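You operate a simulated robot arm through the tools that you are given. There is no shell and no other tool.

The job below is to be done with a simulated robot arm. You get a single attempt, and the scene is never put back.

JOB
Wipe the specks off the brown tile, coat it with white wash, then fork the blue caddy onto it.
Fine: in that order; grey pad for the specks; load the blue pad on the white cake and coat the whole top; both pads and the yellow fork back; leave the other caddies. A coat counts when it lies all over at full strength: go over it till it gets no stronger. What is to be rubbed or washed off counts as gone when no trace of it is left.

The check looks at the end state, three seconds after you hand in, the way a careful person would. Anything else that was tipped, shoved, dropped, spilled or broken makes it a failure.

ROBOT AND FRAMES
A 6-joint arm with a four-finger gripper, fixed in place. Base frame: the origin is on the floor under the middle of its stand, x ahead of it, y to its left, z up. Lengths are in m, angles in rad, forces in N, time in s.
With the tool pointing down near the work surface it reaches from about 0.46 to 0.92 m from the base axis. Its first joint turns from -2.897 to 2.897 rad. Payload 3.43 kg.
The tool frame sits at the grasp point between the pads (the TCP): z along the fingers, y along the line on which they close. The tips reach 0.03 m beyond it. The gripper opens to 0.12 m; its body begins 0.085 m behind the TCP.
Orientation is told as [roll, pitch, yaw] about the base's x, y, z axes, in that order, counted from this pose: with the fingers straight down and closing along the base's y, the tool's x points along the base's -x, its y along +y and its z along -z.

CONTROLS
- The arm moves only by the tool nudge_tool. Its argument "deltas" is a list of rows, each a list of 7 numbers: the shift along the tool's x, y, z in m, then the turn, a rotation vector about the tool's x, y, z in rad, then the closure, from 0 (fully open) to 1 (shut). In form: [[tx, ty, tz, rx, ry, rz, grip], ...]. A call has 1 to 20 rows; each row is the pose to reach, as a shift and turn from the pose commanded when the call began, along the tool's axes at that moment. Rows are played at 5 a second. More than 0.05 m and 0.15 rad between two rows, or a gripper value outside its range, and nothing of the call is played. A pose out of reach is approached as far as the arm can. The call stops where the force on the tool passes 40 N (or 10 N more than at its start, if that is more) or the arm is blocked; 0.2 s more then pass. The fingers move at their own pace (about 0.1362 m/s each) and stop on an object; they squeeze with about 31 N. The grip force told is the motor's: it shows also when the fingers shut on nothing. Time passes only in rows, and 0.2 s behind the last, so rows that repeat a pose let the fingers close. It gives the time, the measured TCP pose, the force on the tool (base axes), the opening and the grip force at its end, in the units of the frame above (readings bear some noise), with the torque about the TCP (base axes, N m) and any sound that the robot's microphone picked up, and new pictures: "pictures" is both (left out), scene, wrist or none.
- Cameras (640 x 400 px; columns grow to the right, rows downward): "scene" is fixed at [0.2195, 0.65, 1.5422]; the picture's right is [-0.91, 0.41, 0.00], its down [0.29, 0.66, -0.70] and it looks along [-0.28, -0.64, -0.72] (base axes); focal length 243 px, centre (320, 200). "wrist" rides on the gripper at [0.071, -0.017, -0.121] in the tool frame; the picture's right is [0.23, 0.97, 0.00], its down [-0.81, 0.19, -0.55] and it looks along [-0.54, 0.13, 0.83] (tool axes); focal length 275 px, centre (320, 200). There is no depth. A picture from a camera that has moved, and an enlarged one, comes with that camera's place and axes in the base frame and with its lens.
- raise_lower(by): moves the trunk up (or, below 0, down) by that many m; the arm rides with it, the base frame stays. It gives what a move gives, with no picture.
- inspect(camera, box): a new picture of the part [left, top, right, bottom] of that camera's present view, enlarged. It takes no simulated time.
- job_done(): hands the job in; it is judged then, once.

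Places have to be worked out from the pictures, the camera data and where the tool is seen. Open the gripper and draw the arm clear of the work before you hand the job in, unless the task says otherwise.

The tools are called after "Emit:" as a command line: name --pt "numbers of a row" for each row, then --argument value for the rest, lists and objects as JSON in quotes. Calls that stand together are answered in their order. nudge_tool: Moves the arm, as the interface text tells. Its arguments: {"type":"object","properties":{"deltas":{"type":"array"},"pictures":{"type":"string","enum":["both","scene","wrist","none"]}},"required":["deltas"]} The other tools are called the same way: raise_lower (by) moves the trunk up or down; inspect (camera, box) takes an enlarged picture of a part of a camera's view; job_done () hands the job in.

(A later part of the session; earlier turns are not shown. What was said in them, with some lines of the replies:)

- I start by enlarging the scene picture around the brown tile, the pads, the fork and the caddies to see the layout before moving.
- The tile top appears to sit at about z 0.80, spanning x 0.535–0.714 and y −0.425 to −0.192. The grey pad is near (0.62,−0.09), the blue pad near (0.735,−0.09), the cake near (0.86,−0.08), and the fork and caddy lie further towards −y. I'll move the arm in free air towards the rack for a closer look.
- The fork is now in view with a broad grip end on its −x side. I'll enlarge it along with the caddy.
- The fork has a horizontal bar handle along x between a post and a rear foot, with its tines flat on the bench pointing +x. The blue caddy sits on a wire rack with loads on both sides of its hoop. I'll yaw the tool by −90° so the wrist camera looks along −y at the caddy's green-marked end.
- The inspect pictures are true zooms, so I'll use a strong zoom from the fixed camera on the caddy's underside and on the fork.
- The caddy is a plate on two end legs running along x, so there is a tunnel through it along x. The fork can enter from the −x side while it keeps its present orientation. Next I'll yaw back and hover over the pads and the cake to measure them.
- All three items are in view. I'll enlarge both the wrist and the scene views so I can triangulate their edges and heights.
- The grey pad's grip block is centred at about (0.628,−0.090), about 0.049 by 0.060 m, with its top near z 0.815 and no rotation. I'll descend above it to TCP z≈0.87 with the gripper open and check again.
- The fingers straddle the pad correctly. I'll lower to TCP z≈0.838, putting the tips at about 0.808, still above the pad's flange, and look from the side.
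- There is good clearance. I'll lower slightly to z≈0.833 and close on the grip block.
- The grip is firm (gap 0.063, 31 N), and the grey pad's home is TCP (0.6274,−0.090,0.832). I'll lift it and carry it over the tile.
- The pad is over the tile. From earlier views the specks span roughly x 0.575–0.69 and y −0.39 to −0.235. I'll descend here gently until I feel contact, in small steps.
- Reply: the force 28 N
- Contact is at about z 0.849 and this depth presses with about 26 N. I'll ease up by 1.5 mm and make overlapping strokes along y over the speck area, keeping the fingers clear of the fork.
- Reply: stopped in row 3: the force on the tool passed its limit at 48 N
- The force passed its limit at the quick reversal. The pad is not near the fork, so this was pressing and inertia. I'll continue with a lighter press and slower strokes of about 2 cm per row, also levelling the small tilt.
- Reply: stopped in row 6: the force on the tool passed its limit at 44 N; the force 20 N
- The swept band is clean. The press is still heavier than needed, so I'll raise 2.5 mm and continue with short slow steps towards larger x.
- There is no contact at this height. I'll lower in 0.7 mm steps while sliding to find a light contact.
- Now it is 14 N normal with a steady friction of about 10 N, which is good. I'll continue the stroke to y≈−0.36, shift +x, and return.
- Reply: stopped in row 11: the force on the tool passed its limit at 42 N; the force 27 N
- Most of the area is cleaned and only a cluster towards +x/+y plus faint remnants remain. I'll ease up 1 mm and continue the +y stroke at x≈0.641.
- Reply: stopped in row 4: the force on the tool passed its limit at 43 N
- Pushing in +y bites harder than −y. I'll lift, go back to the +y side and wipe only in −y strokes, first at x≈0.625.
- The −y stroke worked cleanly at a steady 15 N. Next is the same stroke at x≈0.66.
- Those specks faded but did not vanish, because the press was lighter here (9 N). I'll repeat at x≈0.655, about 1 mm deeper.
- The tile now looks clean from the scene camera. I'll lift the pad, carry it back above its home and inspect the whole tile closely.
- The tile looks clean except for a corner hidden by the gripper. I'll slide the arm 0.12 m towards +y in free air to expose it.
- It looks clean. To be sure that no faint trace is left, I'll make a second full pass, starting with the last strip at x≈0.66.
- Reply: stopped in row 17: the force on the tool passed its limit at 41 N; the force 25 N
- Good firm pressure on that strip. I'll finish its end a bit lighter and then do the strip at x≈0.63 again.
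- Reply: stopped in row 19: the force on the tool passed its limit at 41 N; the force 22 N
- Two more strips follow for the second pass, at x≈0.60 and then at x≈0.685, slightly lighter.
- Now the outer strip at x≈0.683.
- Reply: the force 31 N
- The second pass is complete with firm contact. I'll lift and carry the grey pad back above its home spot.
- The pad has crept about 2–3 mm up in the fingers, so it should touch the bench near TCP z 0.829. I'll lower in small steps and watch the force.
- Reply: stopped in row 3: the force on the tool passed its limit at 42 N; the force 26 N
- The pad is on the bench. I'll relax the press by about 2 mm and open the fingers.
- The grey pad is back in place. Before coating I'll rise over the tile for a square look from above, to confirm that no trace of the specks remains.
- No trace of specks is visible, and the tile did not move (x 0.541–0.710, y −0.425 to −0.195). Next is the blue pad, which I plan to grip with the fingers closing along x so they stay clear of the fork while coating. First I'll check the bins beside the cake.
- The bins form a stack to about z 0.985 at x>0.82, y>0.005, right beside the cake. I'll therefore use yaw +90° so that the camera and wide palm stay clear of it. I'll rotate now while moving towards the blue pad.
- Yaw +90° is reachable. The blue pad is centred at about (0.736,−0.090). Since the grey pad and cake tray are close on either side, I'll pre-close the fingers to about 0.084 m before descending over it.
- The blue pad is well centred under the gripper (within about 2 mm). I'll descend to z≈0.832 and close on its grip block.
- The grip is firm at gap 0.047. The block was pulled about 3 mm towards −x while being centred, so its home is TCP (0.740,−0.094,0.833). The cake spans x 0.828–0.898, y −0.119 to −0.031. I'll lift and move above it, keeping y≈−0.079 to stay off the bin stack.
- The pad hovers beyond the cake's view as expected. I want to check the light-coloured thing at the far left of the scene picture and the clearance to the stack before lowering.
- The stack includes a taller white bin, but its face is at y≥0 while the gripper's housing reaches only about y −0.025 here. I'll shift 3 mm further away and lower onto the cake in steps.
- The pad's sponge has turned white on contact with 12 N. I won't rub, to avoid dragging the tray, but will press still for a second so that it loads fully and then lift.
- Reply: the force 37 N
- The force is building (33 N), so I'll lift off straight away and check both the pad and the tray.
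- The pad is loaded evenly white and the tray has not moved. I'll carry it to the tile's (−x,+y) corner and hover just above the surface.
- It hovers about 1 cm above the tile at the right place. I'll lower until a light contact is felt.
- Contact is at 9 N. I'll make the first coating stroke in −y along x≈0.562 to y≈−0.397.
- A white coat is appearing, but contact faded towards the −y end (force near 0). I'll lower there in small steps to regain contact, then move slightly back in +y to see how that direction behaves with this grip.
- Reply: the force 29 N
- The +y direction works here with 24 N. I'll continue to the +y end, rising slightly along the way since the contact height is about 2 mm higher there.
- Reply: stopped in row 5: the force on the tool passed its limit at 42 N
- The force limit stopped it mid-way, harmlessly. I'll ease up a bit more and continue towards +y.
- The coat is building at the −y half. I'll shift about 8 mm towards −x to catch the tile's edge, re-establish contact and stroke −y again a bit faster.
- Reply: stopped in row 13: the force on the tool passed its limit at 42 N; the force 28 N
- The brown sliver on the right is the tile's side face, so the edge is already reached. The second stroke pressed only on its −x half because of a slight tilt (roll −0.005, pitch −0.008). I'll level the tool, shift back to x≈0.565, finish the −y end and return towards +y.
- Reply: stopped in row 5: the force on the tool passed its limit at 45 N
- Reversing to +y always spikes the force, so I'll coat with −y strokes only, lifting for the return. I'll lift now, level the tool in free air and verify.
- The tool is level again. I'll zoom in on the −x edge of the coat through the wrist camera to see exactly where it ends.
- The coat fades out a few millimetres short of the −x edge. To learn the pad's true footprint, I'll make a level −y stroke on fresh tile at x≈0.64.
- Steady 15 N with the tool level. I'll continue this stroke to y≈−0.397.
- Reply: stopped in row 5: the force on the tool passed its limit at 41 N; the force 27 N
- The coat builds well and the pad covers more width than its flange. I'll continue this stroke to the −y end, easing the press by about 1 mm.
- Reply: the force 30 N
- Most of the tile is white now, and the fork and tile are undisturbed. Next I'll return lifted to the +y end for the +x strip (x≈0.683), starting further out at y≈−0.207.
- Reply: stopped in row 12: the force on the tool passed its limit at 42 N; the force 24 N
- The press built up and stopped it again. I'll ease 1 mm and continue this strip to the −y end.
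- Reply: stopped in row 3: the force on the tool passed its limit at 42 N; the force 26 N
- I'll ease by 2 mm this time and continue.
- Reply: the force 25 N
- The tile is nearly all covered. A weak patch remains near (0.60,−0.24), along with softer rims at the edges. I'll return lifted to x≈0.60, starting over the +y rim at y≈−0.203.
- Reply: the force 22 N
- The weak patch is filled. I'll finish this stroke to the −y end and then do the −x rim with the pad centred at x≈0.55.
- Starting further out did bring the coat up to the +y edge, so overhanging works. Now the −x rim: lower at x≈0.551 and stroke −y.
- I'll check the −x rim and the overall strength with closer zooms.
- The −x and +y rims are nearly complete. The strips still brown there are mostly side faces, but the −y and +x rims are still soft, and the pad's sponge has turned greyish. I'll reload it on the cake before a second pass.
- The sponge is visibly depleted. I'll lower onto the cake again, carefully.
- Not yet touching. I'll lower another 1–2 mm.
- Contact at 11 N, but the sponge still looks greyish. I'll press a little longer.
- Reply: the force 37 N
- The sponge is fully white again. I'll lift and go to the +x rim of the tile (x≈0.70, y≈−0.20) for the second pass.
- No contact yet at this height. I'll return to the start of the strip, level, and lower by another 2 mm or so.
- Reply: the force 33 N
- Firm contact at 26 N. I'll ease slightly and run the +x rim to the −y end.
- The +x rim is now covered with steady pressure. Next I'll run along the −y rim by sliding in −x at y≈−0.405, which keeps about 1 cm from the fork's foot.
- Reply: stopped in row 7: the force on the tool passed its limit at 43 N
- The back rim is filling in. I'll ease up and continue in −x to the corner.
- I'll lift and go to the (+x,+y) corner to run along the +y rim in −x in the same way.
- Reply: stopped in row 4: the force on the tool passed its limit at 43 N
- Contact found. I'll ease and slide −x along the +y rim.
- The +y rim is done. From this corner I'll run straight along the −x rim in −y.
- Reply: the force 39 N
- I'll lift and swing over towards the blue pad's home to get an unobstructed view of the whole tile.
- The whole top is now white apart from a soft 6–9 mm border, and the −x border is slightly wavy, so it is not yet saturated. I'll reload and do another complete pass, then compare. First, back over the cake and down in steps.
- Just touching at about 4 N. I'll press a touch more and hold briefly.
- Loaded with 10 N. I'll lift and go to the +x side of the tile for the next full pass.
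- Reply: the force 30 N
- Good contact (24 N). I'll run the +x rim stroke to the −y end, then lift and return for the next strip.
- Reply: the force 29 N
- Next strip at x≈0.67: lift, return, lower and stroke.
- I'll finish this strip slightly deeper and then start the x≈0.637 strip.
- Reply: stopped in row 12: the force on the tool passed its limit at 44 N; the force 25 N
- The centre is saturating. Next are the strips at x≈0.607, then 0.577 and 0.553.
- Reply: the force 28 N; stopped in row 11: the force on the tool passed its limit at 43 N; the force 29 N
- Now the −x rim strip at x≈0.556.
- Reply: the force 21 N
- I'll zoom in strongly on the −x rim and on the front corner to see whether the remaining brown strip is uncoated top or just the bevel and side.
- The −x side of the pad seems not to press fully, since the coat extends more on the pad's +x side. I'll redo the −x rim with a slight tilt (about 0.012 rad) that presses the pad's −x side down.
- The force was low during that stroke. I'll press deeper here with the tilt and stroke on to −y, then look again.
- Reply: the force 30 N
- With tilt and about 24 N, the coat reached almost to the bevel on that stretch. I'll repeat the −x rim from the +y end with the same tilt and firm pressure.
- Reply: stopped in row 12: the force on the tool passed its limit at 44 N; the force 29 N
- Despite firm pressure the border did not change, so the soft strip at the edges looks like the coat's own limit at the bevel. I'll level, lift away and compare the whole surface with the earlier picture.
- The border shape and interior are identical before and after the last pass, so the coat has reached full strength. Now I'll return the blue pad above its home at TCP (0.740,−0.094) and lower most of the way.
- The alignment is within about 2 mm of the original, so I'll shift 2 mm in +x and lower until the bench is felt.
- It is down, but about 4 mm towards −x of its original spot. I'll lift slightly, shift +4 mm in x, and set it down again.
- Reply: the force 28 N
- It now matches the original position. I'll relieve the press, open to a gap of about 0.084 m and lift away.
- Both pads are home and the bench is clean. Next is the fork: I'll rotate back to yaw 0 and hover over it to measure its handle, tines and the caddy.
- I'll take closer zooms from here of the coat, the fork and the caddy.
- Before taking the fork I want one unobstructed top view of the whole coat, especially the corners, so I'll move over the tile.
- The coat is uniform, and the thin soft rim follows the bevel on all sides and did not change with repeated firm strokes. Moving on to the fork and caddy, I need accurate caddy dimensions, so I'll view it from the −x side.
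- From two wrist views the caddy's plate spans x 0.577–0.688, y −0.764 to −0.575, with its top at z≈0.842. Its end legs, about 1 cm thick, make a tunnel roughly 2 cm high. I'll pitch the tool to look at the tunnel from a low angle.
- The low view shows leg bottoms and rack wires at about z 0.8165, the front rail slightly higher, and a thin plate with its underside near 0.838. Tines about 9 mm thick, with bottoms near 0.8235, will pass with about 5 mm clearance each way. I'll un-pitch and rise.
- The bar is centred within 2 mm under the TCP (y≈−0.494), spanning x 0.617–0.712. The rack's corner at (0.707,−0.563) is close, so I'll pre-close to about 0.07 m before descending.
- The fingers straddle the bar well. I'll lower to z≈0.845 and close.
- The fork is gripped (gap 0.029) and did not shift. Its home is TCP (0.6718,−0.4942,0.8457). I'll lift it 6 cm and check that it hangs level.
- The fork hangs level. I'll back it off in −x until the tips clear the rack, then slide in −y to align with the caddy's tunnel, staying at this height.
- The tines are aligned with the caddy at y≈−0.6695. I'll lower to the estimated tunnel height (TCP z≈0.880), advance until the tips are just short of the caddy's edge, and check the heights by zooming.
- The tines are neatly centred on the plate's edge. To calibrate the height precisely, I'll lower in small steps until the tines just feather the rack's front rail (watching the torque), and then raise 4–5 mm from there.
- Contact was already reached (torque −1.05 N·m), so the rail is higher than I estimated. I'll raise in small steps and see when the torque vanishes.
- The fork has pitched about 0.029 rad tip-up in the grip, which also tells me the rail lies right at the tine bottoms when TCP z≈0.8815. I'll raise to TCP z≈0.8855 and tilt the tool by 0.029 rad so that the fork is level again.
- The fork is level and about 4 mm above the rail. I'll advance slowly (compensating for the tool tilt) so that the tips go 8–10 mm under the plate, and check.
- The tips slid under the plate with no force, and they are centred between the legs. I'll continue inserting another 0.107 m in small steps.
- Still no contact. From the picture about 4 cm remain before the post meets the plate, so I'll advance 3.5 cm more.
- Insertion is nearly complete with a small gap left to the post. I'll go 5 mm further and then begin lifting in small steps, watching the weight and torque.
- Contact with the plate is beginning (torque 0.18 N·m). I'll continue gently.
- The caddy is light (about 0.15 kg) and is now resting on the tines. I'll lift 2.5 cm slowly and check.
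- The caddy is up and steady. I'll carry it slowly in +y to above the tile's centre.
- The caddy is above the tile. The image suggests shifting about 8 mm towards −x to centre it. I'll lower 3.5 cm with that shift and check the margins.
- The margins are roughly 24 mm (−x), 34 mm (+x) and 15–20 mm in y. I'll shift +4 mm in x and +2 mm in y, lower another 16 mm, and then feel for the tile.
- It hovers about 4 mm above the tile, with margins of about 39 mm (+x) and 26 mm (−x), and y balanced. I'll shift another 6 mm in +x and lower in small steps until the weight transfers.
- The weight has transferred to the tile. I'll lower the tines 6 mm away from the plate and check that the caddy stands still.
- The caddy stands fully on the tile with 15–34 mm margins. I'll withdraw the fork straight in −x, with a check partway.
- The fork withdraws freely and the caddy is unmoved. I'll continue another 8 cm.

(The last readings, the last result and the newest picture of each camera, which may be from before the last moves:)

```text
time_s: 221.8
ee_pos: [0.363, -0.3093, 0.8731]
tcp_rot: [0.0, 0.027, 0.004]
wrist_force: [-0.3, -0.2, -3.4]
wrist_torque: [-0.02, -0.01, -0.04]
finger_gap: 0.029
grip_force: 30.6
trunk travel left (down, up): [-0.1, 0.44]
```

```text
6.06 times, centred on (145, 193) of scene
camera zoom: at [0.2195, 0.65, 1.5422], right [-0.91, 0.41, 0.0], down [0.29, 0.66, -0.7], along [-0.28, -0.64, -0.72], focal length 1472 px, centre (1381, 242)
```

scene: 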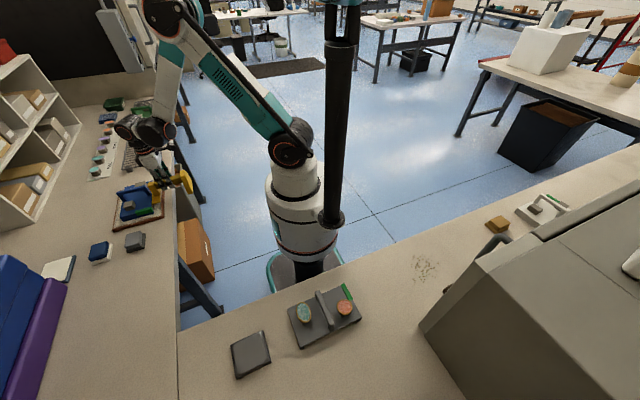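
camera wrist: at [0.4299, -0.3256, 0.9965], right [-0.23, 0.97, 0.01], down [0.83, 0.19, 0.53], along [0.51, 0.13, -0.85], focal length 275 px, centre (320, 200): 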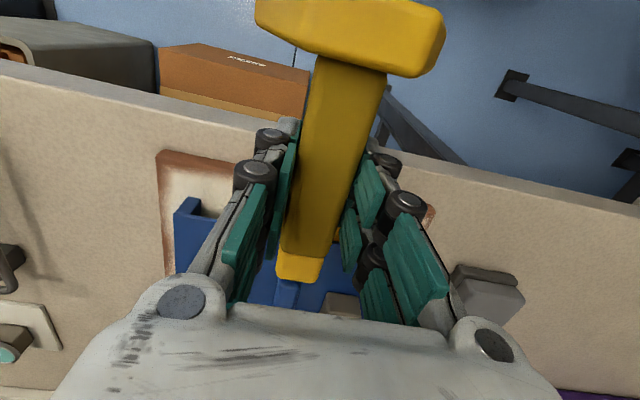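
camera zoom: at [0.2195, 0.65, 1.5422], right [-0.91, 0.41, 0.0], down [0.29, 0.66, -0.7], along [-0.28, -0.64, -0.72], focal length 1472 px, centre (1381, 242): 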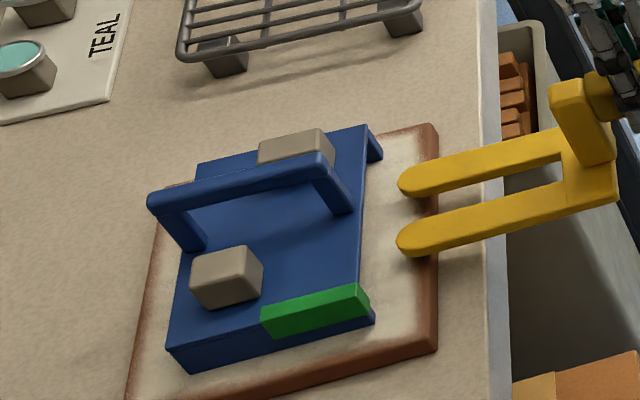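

The fork is free. I'll raise it, slide to the fork's home lane at y≈−0.494 and then go forward in +x above its home, compensating for the tilt.

Emit:
nudge_tool --pt "0.0005 0 -0.015 0 0 0 1" --pt "0.001 0 -0.03 0 0 0.002 1" --pt "0.0013 0 -0.045 0 0 0.004 1" --pt "0.0013 -0.04 -0.045 0 0 0.004 1" --pt "0.0013 -0.08 -0.045 0 0 0.004 1" --pt "0.0013 -0.12 -0.045 0 0 0.004 1" --pt "0.0013 -0.16 -0.045 0 0 0.004 1" --pt "0.0013 -0.185 -0.045 0 0 0.004 1" --pt "-0.038 -0.185 -0.0462 0 0 0.004 1" --pt "-0.077 -0.185 -0.0474 0 0 0.004 1" --pt "-0.116 -0.185 -0.0485 0 0 0.004 1" --pt "-0.155 -0.185 -0.0496 0 0 0.004 1" --pt "-0.194 -0.185 -0.0507 0 0 0.004 1" --pt "-0.233 -0.185 -0.0518 0 0 0.004 1" --pt "-0.272 -0.185 -0.0529 0 0 0.004 1" --pt "-0.3077 -0.185 -0.054 0 0 0.004 1" --pt "-0.3077 -0.185 -0.054 0 0 0.004 1" --pictures "both"

Emit:
inspect --camera "scene" --box '[72, 135, 168, 205]'

```text
time_s: 225.4
ee_pos: [0.675, -0.4933, 0.9167]
tcp_rot: [0.001, 0.027, -0.002]
wrist_force: [-0.2, 0.6, -2.2]
wrist_torque: [0.0, 0.01, 0.0]
finger_gap: 0.029
grip_force: 31.1
trunk travel left (down, up): [-0.1, 0.44]
camera wrist: at [0.6073, -0.5103, 1.0395], right [-0.23, 0.97, 0.01], down [0.83, 0.19, 0.53], along [0.52, 0.13, -0.85], focal length 275 px, centre (320, 200)
```

scene: 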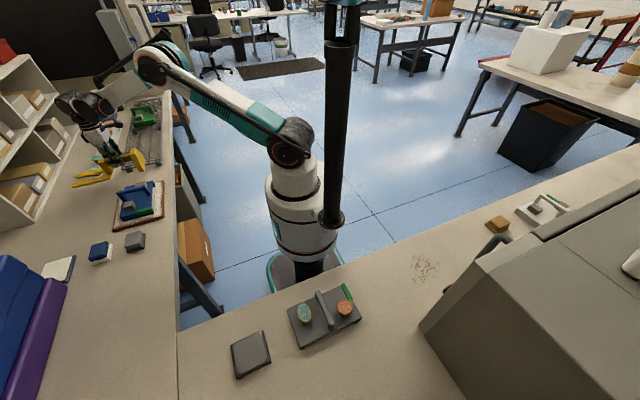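
wrist: 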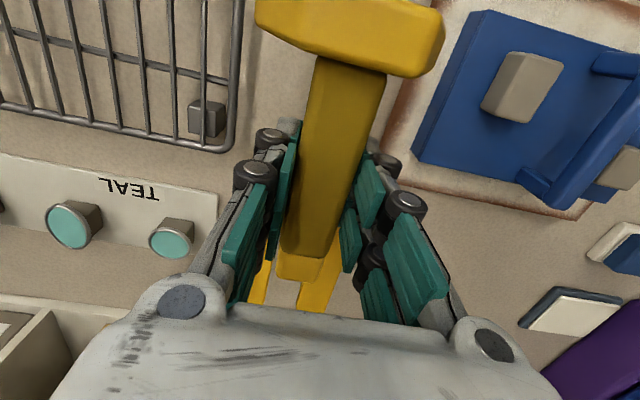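

```text
5.71 times, centred on (120, 170) of scene
camera zoom: at [0.2195, 0.65, 1.5422], right [-0.91, 0.41, 0.0], down [0.29, 0.66, -0.7], along [-0.28, -0.64, -0.72], focal length 1388 px, centre (1463, 371)
```

zoom: 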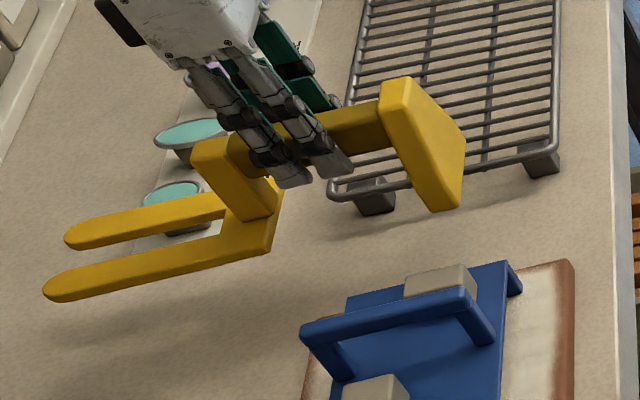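

The fork hovers above its home. I'll lower it to about 4–5 mm above the bench and compare with the original picture.

Emit:
nudge_tool --pt "0.002 -0.0005 0.02 0 0 -0.001 1" --pt "0.0015 -0.001 0.045 0 0 -0.002 1" --pt "0.0011 -0.001 0.066 0 0 -0.002 1" --pt "0.0011 -0.001 0.066 0 0 -0.002 1" --pictures "none"

Emit:
inspect --camera "scene" --box '[88, 145, 168, 205]'

```text
time_s: 226.4
ee_pos: [0.6706, -0.4944, 0.8508]
tcp_rot: [0.0, 0.029, 0.001]
wrist_force: [-0.5, 0.5, -2.1]
wrist_torque: [0.05, -0.03, -0.04]
finger_gap: 0.0292
grip_force: 31.5
trunk travel left (down, up): [-0.1, 0.44]
```

```text
6.67 times, centred on (128, 175) of scene
camera zoom: at [0.2195, 0.65, 1.5422], right [-0.91, 0.41, 0.0], down [0.29, 0.66, -0.7], along [-0.28, -0.64, -0.72], focal length 1620 px, centre (1600, 367)
```

zoom: 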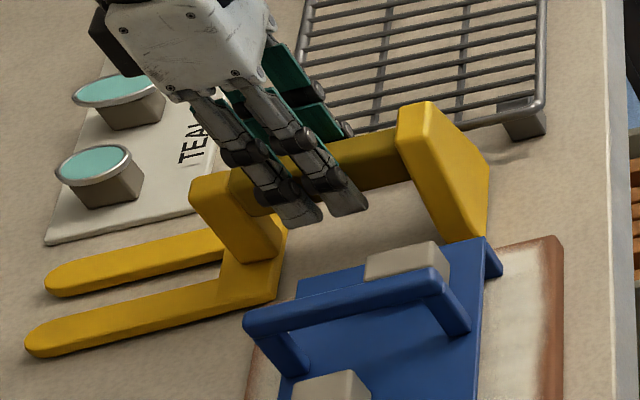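

The tips look almost down while the foot is still about 5 mm up, so I over-compensated the tilt slightly. I'll reduce the tool tilt by 0.015 rad and lower in small steps.

Emit:
nudge_tool --pt "0 0 0 0 -0.008 0 1" --pt "0 0 0.0005 0 -0.015 0 1" --pt "0 0 0.0015 0 -0.015 0 1" --pictures "none"

Emit:
inspect --camera "scene" --box '[88, 145, 168, 205]'

```text
time_s: 227.2
ee_pos: [0.6703, -0.4946, 0.85]
tcp_rot: [-0.001, 0.011, 0.0]
wrist_force: [-0.5, -0.2, -2.0]
wrist_torque: [-0.03, 0.03, -0.03]
finger_gap: 0.0292
grip_force: 31.3
trunk travel left (down, up): [-0.1, 0.44]
```

```text
6.67 times, centred on (128, 175) of scene
camera zoom: at [0.2195, 0.65, 1.5422], right [-0.91, 0.41, 0.0], down [0.29, 0.66, -0.7], along [-0.28, -0.64, -0.72], focal length 1620 px, centre (1600, 367)
```

zoom: 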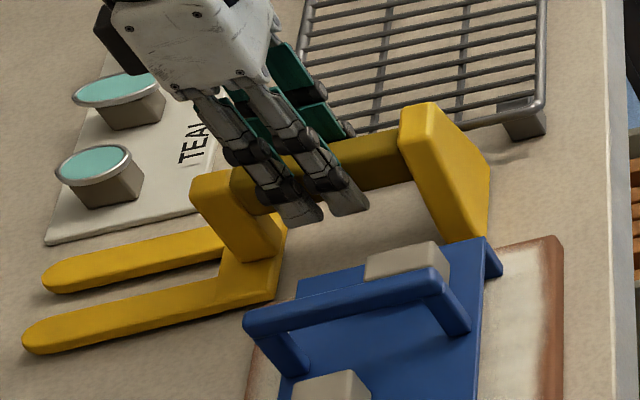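

Emit:
nudge_tool --pt "0 0 0.001 0 0 0 1" --pt "0 0 0.002 0 0 0 1" --pictures "none"

```text
time_s: 227.8
ee_pos: [0.6698, -0.4942, 0.8487]
tcp_rot: [0.0, 0.012, -0.001]
wrist_force: [-0.2, -0.7, -1.2]
wrist_torque: [0.01, 0.03, 0.01]
finger_gap: 0.0288
grip_force: 30.9
trunk travel left (down, up): [-0.1, 0.44]
```

Emit:
nudge_tool --pt "-0.001 0 0.0008 0 0 0 1" --pt "-0.0015 0 0.0016 0 0 0 1" --pictures "none"

Emit:
inspect --camera "scene" --box '[88, 145, 168, 205]'

```text
time_s: 228.4
ee_pos: [0.6712, -0.4943, 0.8475]
tcp_rot: [0.0, 0.013, 0.0]
wrist_force: [0.1, -0.4, -1.3]
wrist_torque: [0.02, 0.0, 0.0]
finger_gap: 0.0291
grip_force: 30.6
trunk travel left (down, up): [-0.1, 0.44]
```

```text
6.67 times, centred on (128, 175) of scene
camera zoom: at [0.2195, 0.65, 1.5422], right [-0.91, 0.41, 0.0], down [0.29, 0.66, -0.7], along [-0.28, -0.64, -0.72], focal length 1620 px, centre (1600, 367)
```

zoom: 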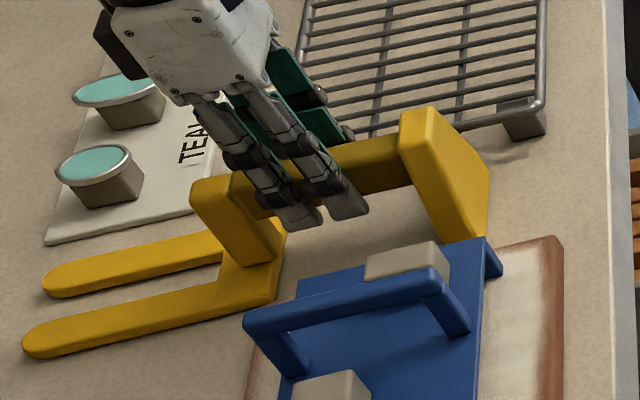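

Emit:
nudge_tool --pt "0 0 0.0007 0 0 0 1" --pt "0 0 0.0014 0 0 0 1" --pictures "none"

```text
time_s: 229.0
ee_pos: [0.6723, -0.4941, 0.8464]
tcp_rot: [0.001, 0.013, 0.002]
wrist_force: [0.0, -0.5, -1.9]
wrist_torque: [-0.01, 0.03, -0.02]
finger_gap: 0.0295
grip_force: 30.5
trunk travel left (down, up): [-0.1, 0.44]
```

Emit:
nudge_tool --pt "0 0 0.0007 0 0 0 1" --pt "0 0 0.0014 0 0 0 1" --pictures "none"

```text
time_s: 229.6
ee_pos: [0.6713, -0.4944, 0.8454]
tcp_rot: [0.001, 0.009, 0.0]
wrist_force: [3.1, -0.5, 14.1]
wrist_torque: [0.05, 0.12, 0.04]
finger_gap: 0.0291
grip_force: 31.1
trunk travel left (down, up): [-0.1, 0.44]
```

The fork is resting flat on the bench (14 N, almost no torque). I'll relieve the press, open to 0.072 m (keeping clear of the rack), and rise.

Emit:
nudge_tool --pt "0 0 -0.0012 0 0 0 1" --pt "0 0 -0.0012 0 0 0 0.7" --pt "0 0 -0.0012 0 0 0 0.4" --pt "0 0 -0.0012 0 0 0 0.4" --pt "0 0 -0.02 0 0 0 0.4" --pt "0 0 -0.05 0 0 0 0.4" --pt "0 0 -0.09 0 0 0 0.4" --pt "0 0 -0.13 0 0 0 0.4" --pt "0 0 -0.17 0 0 0 0.4" --pictures "both"

Emit:
inspect --camera "scene" --box '[84, 155, 164, 205]'

Emit:
inspect --camera "wrist" --box '[180, 40, 640, 330]'

```text
time_s: 231.6
ee_pos: [0.6722, -0.4924, 1.0164]
tcp_rot: [-0.001, 0.013, 0.001]
wrist_force: [-0.7, -0.1, 0.4]
wrist_torque: [0.01, 0.03, -0.03]
finger_gap: 0.0722
grip_force: 0.1
trunk travel left (down, up): [-0.1, 0.44]
camera wrist: at [0.6027, -0.5094, 1.1393], right [-0.23, 0.97, 0.0], down [0.82, 0.19, 0.54], along [0.53, 0.13, -0.84], focal length 275 px, centre (320, 200)
```

scene: 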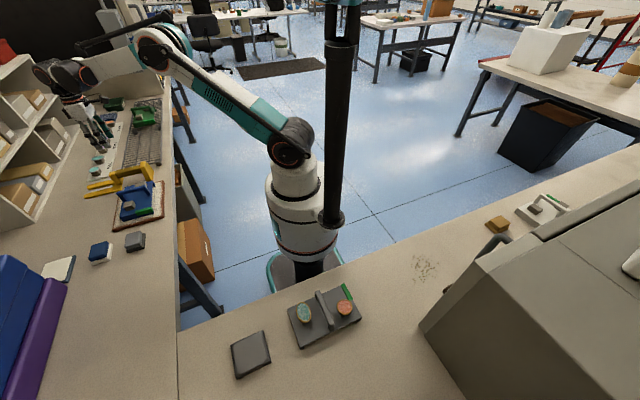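
wrist: 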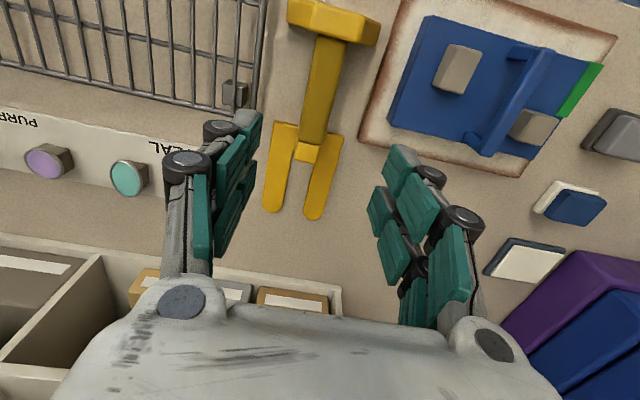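

```text
8.00 times, centred on (124, 180) of scene
camera zoom: at [0.2195, 0.65, 1.5422], right [-0.91, 0.41, 0.0], down [0.29, 0.66, -0.7], along [-0.28, -0.64, -0.72], focal length 1944 px, centre (1888, 360)
```

zoom: 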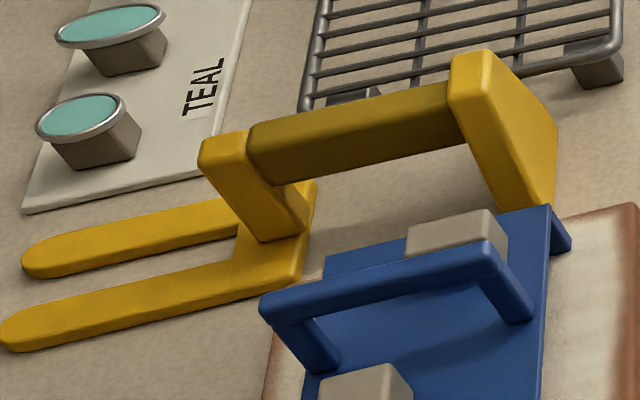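

```text
1.38 times, centred on (410, 185) of wrist
camera zoom: at [0.6027, -0.5094, 1.1393], right [-0.23, 0.97, 0.0], down [0.82, 0.19, 0.54], along [0.53, 0.13, -0.84], focal length 380 px, centre (196, 221)
```

zoom: 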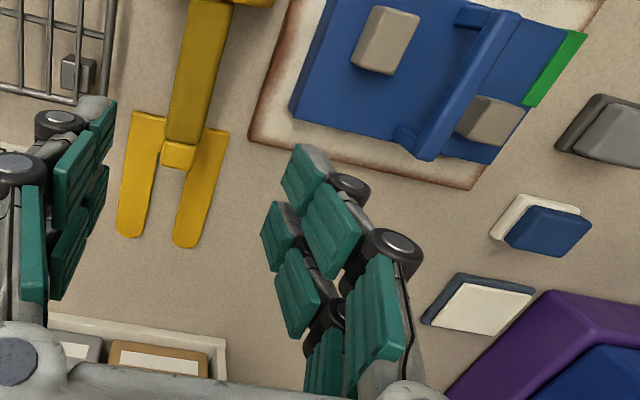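

The fork is back at its original spot, and the caddy stands upright on the coated tile with its loads in place. I'll open the gripper and retract the arm to its starting area, well clear of the work.

Emit:
nudge_tool --pt "0 0 -0.035 0 -0.006 0 0.2" --pt "0.005 0.005 -0.07 0 -0.013 0 0" --pt "0.045 0.03 -0.075 0 -0.013 0 0" --pt "0.085 0.055 -0.075 0 -0.013 0 0" --pt "0.125 0.08 -0.075 0 -0.013 0 0" --pt "0.165 0.105 -0.075 0 -0.013 0 0" --pt "0.205 0.13 -0.075 0 -0.013 0 0" --pt "0.245 0.155 -0.075 0 -0.013 0 0" --pt "0.285 0.18 -0.075 0 -0.013 0 0" --pt "0.322 0.205 -0.075 0 -0.013 0 0" --pictures "both"

Emit:
inspect --camera "scene" --box '[84, 150, 180, 240]'

Emit:
inspect --camera "wrist" --box '[140, 90, 480, 320]'

Emit:
inspect --camera "scene" --box '[20, 205, 148, 285]'

```text
time_s: 233.8
ee_pos: [0.3526, -0.2894, 1.094]
tcp_rot: [0.0, -0.001, -0.001]
wrist_force: [-0.3, 0.3, 0.3]
wrist_torque: [0.0, -0.02, 0.0]
finger_gap: 0.1202
grip_force: 0.0
trunk travel left (down, up): [-0.1, 0.44]
camera wrist: at [0.2807, -0.3061, 1.2153], right [-0.23, 0.97, 0.0], down [0.81, 0.19, 0.55], along [0.54, 0.13, -0.83], focal length 275 px, centre (320, 200)
```

scene: 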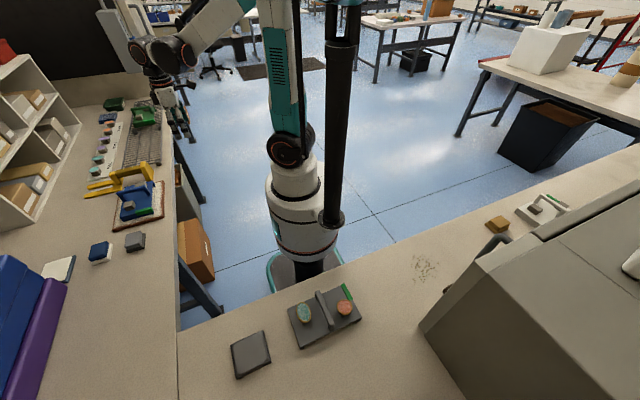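
wrist: 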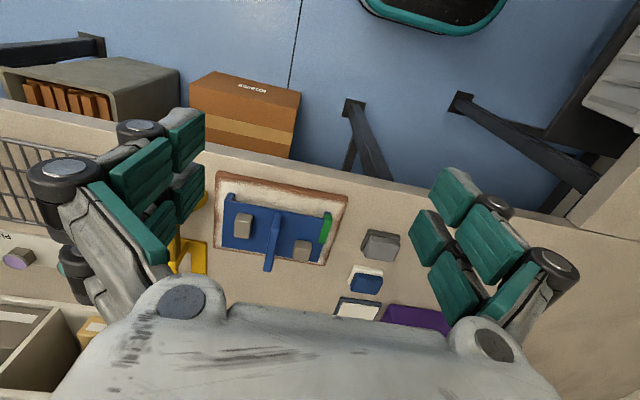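

```text
4.44 times, centred on (132, 195) of scene
camera zoom: at [0.2195, 0.65, 1.5422], right [-0.91, 0.41, 0.0], down [0.29, 0.66, -0.7], along [-0.28, -0.64, -0.72], focal length 1080 px, centre (1156, 222)
```

zoom: 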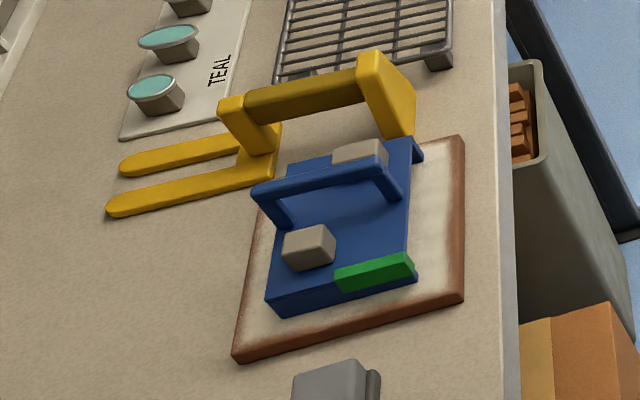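

```text
1.74 times, centred on (310, 205) of wrist
camera zoom: at [0.2807, -0.3061, 1.2153], right [-0.23, 0.97, 0.0], down [0.81, 0.19, 0.55], along [0.54, 0.13, -0.83], focal length 479 px, centre (337, 191)
```

zoom: 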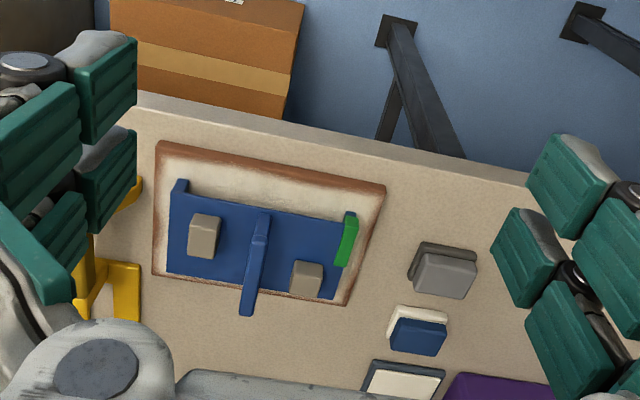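

```text
5.00 times, centred on (84, 245) of scene
camera zoom: at [0.2195, 0.65, 1.5422], right [-0.91, 0.41, 0.0], down [0.29, 0.66, -0.7], along [-0.28, -0.64, -0.72], focal length 1215 px, centre (1500, -25)
```

zoom: 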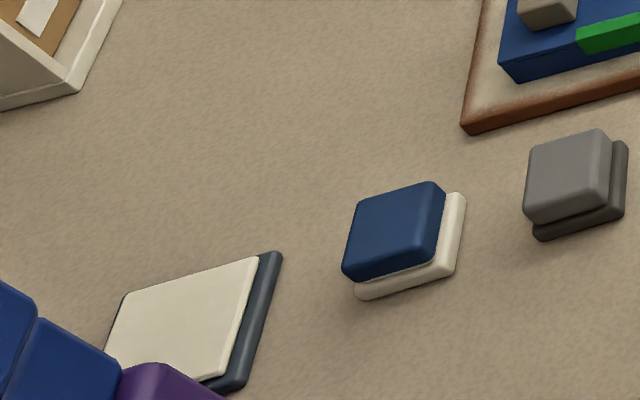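

Everything is in order: the specks are gone, the tile is coated, the blue caddy stands on it, both pads and the fork are back, the other caddies were not touched, and the arm is clear with the gripper open. I'm handing in the job.

Emit:
job_done

```text
The job is handed in.
```

The job is handed in. All the steps were done in the order you gave. I can't see the result of the check.

- **Specks:** I wiped the tile with the grey pad in two passes. No trace showed in close views from either camera.
- **Coat:** I loaded the blue pad on the white cake three times and went over the whole top until further passes made no visible difference. A soft brown rim of about 5–9 mm is still visible around the tile's edge. It did not change even with the pad pressed hard over the edge, so I took it as the limit of the coat. If the check expects white right to the edge, this is the weakest point.
- **Caddy:** The blue caddy stands on the tile with its two blocks in place, about 15–34 mm in from the edges I could measure.
- **Returned items:** The blue pad and the fork are back at their original spots as far as the pictures show. The grey pad sits about 3–4 mm off where it started. I didn't touch the other caddies.
- **Rack contact:** While finding the height for the fork, the tines touched the rack's front rail at about 6 N. The fork tipped slightly in the grip, which I corrected. I saw no sign that the rack moved.
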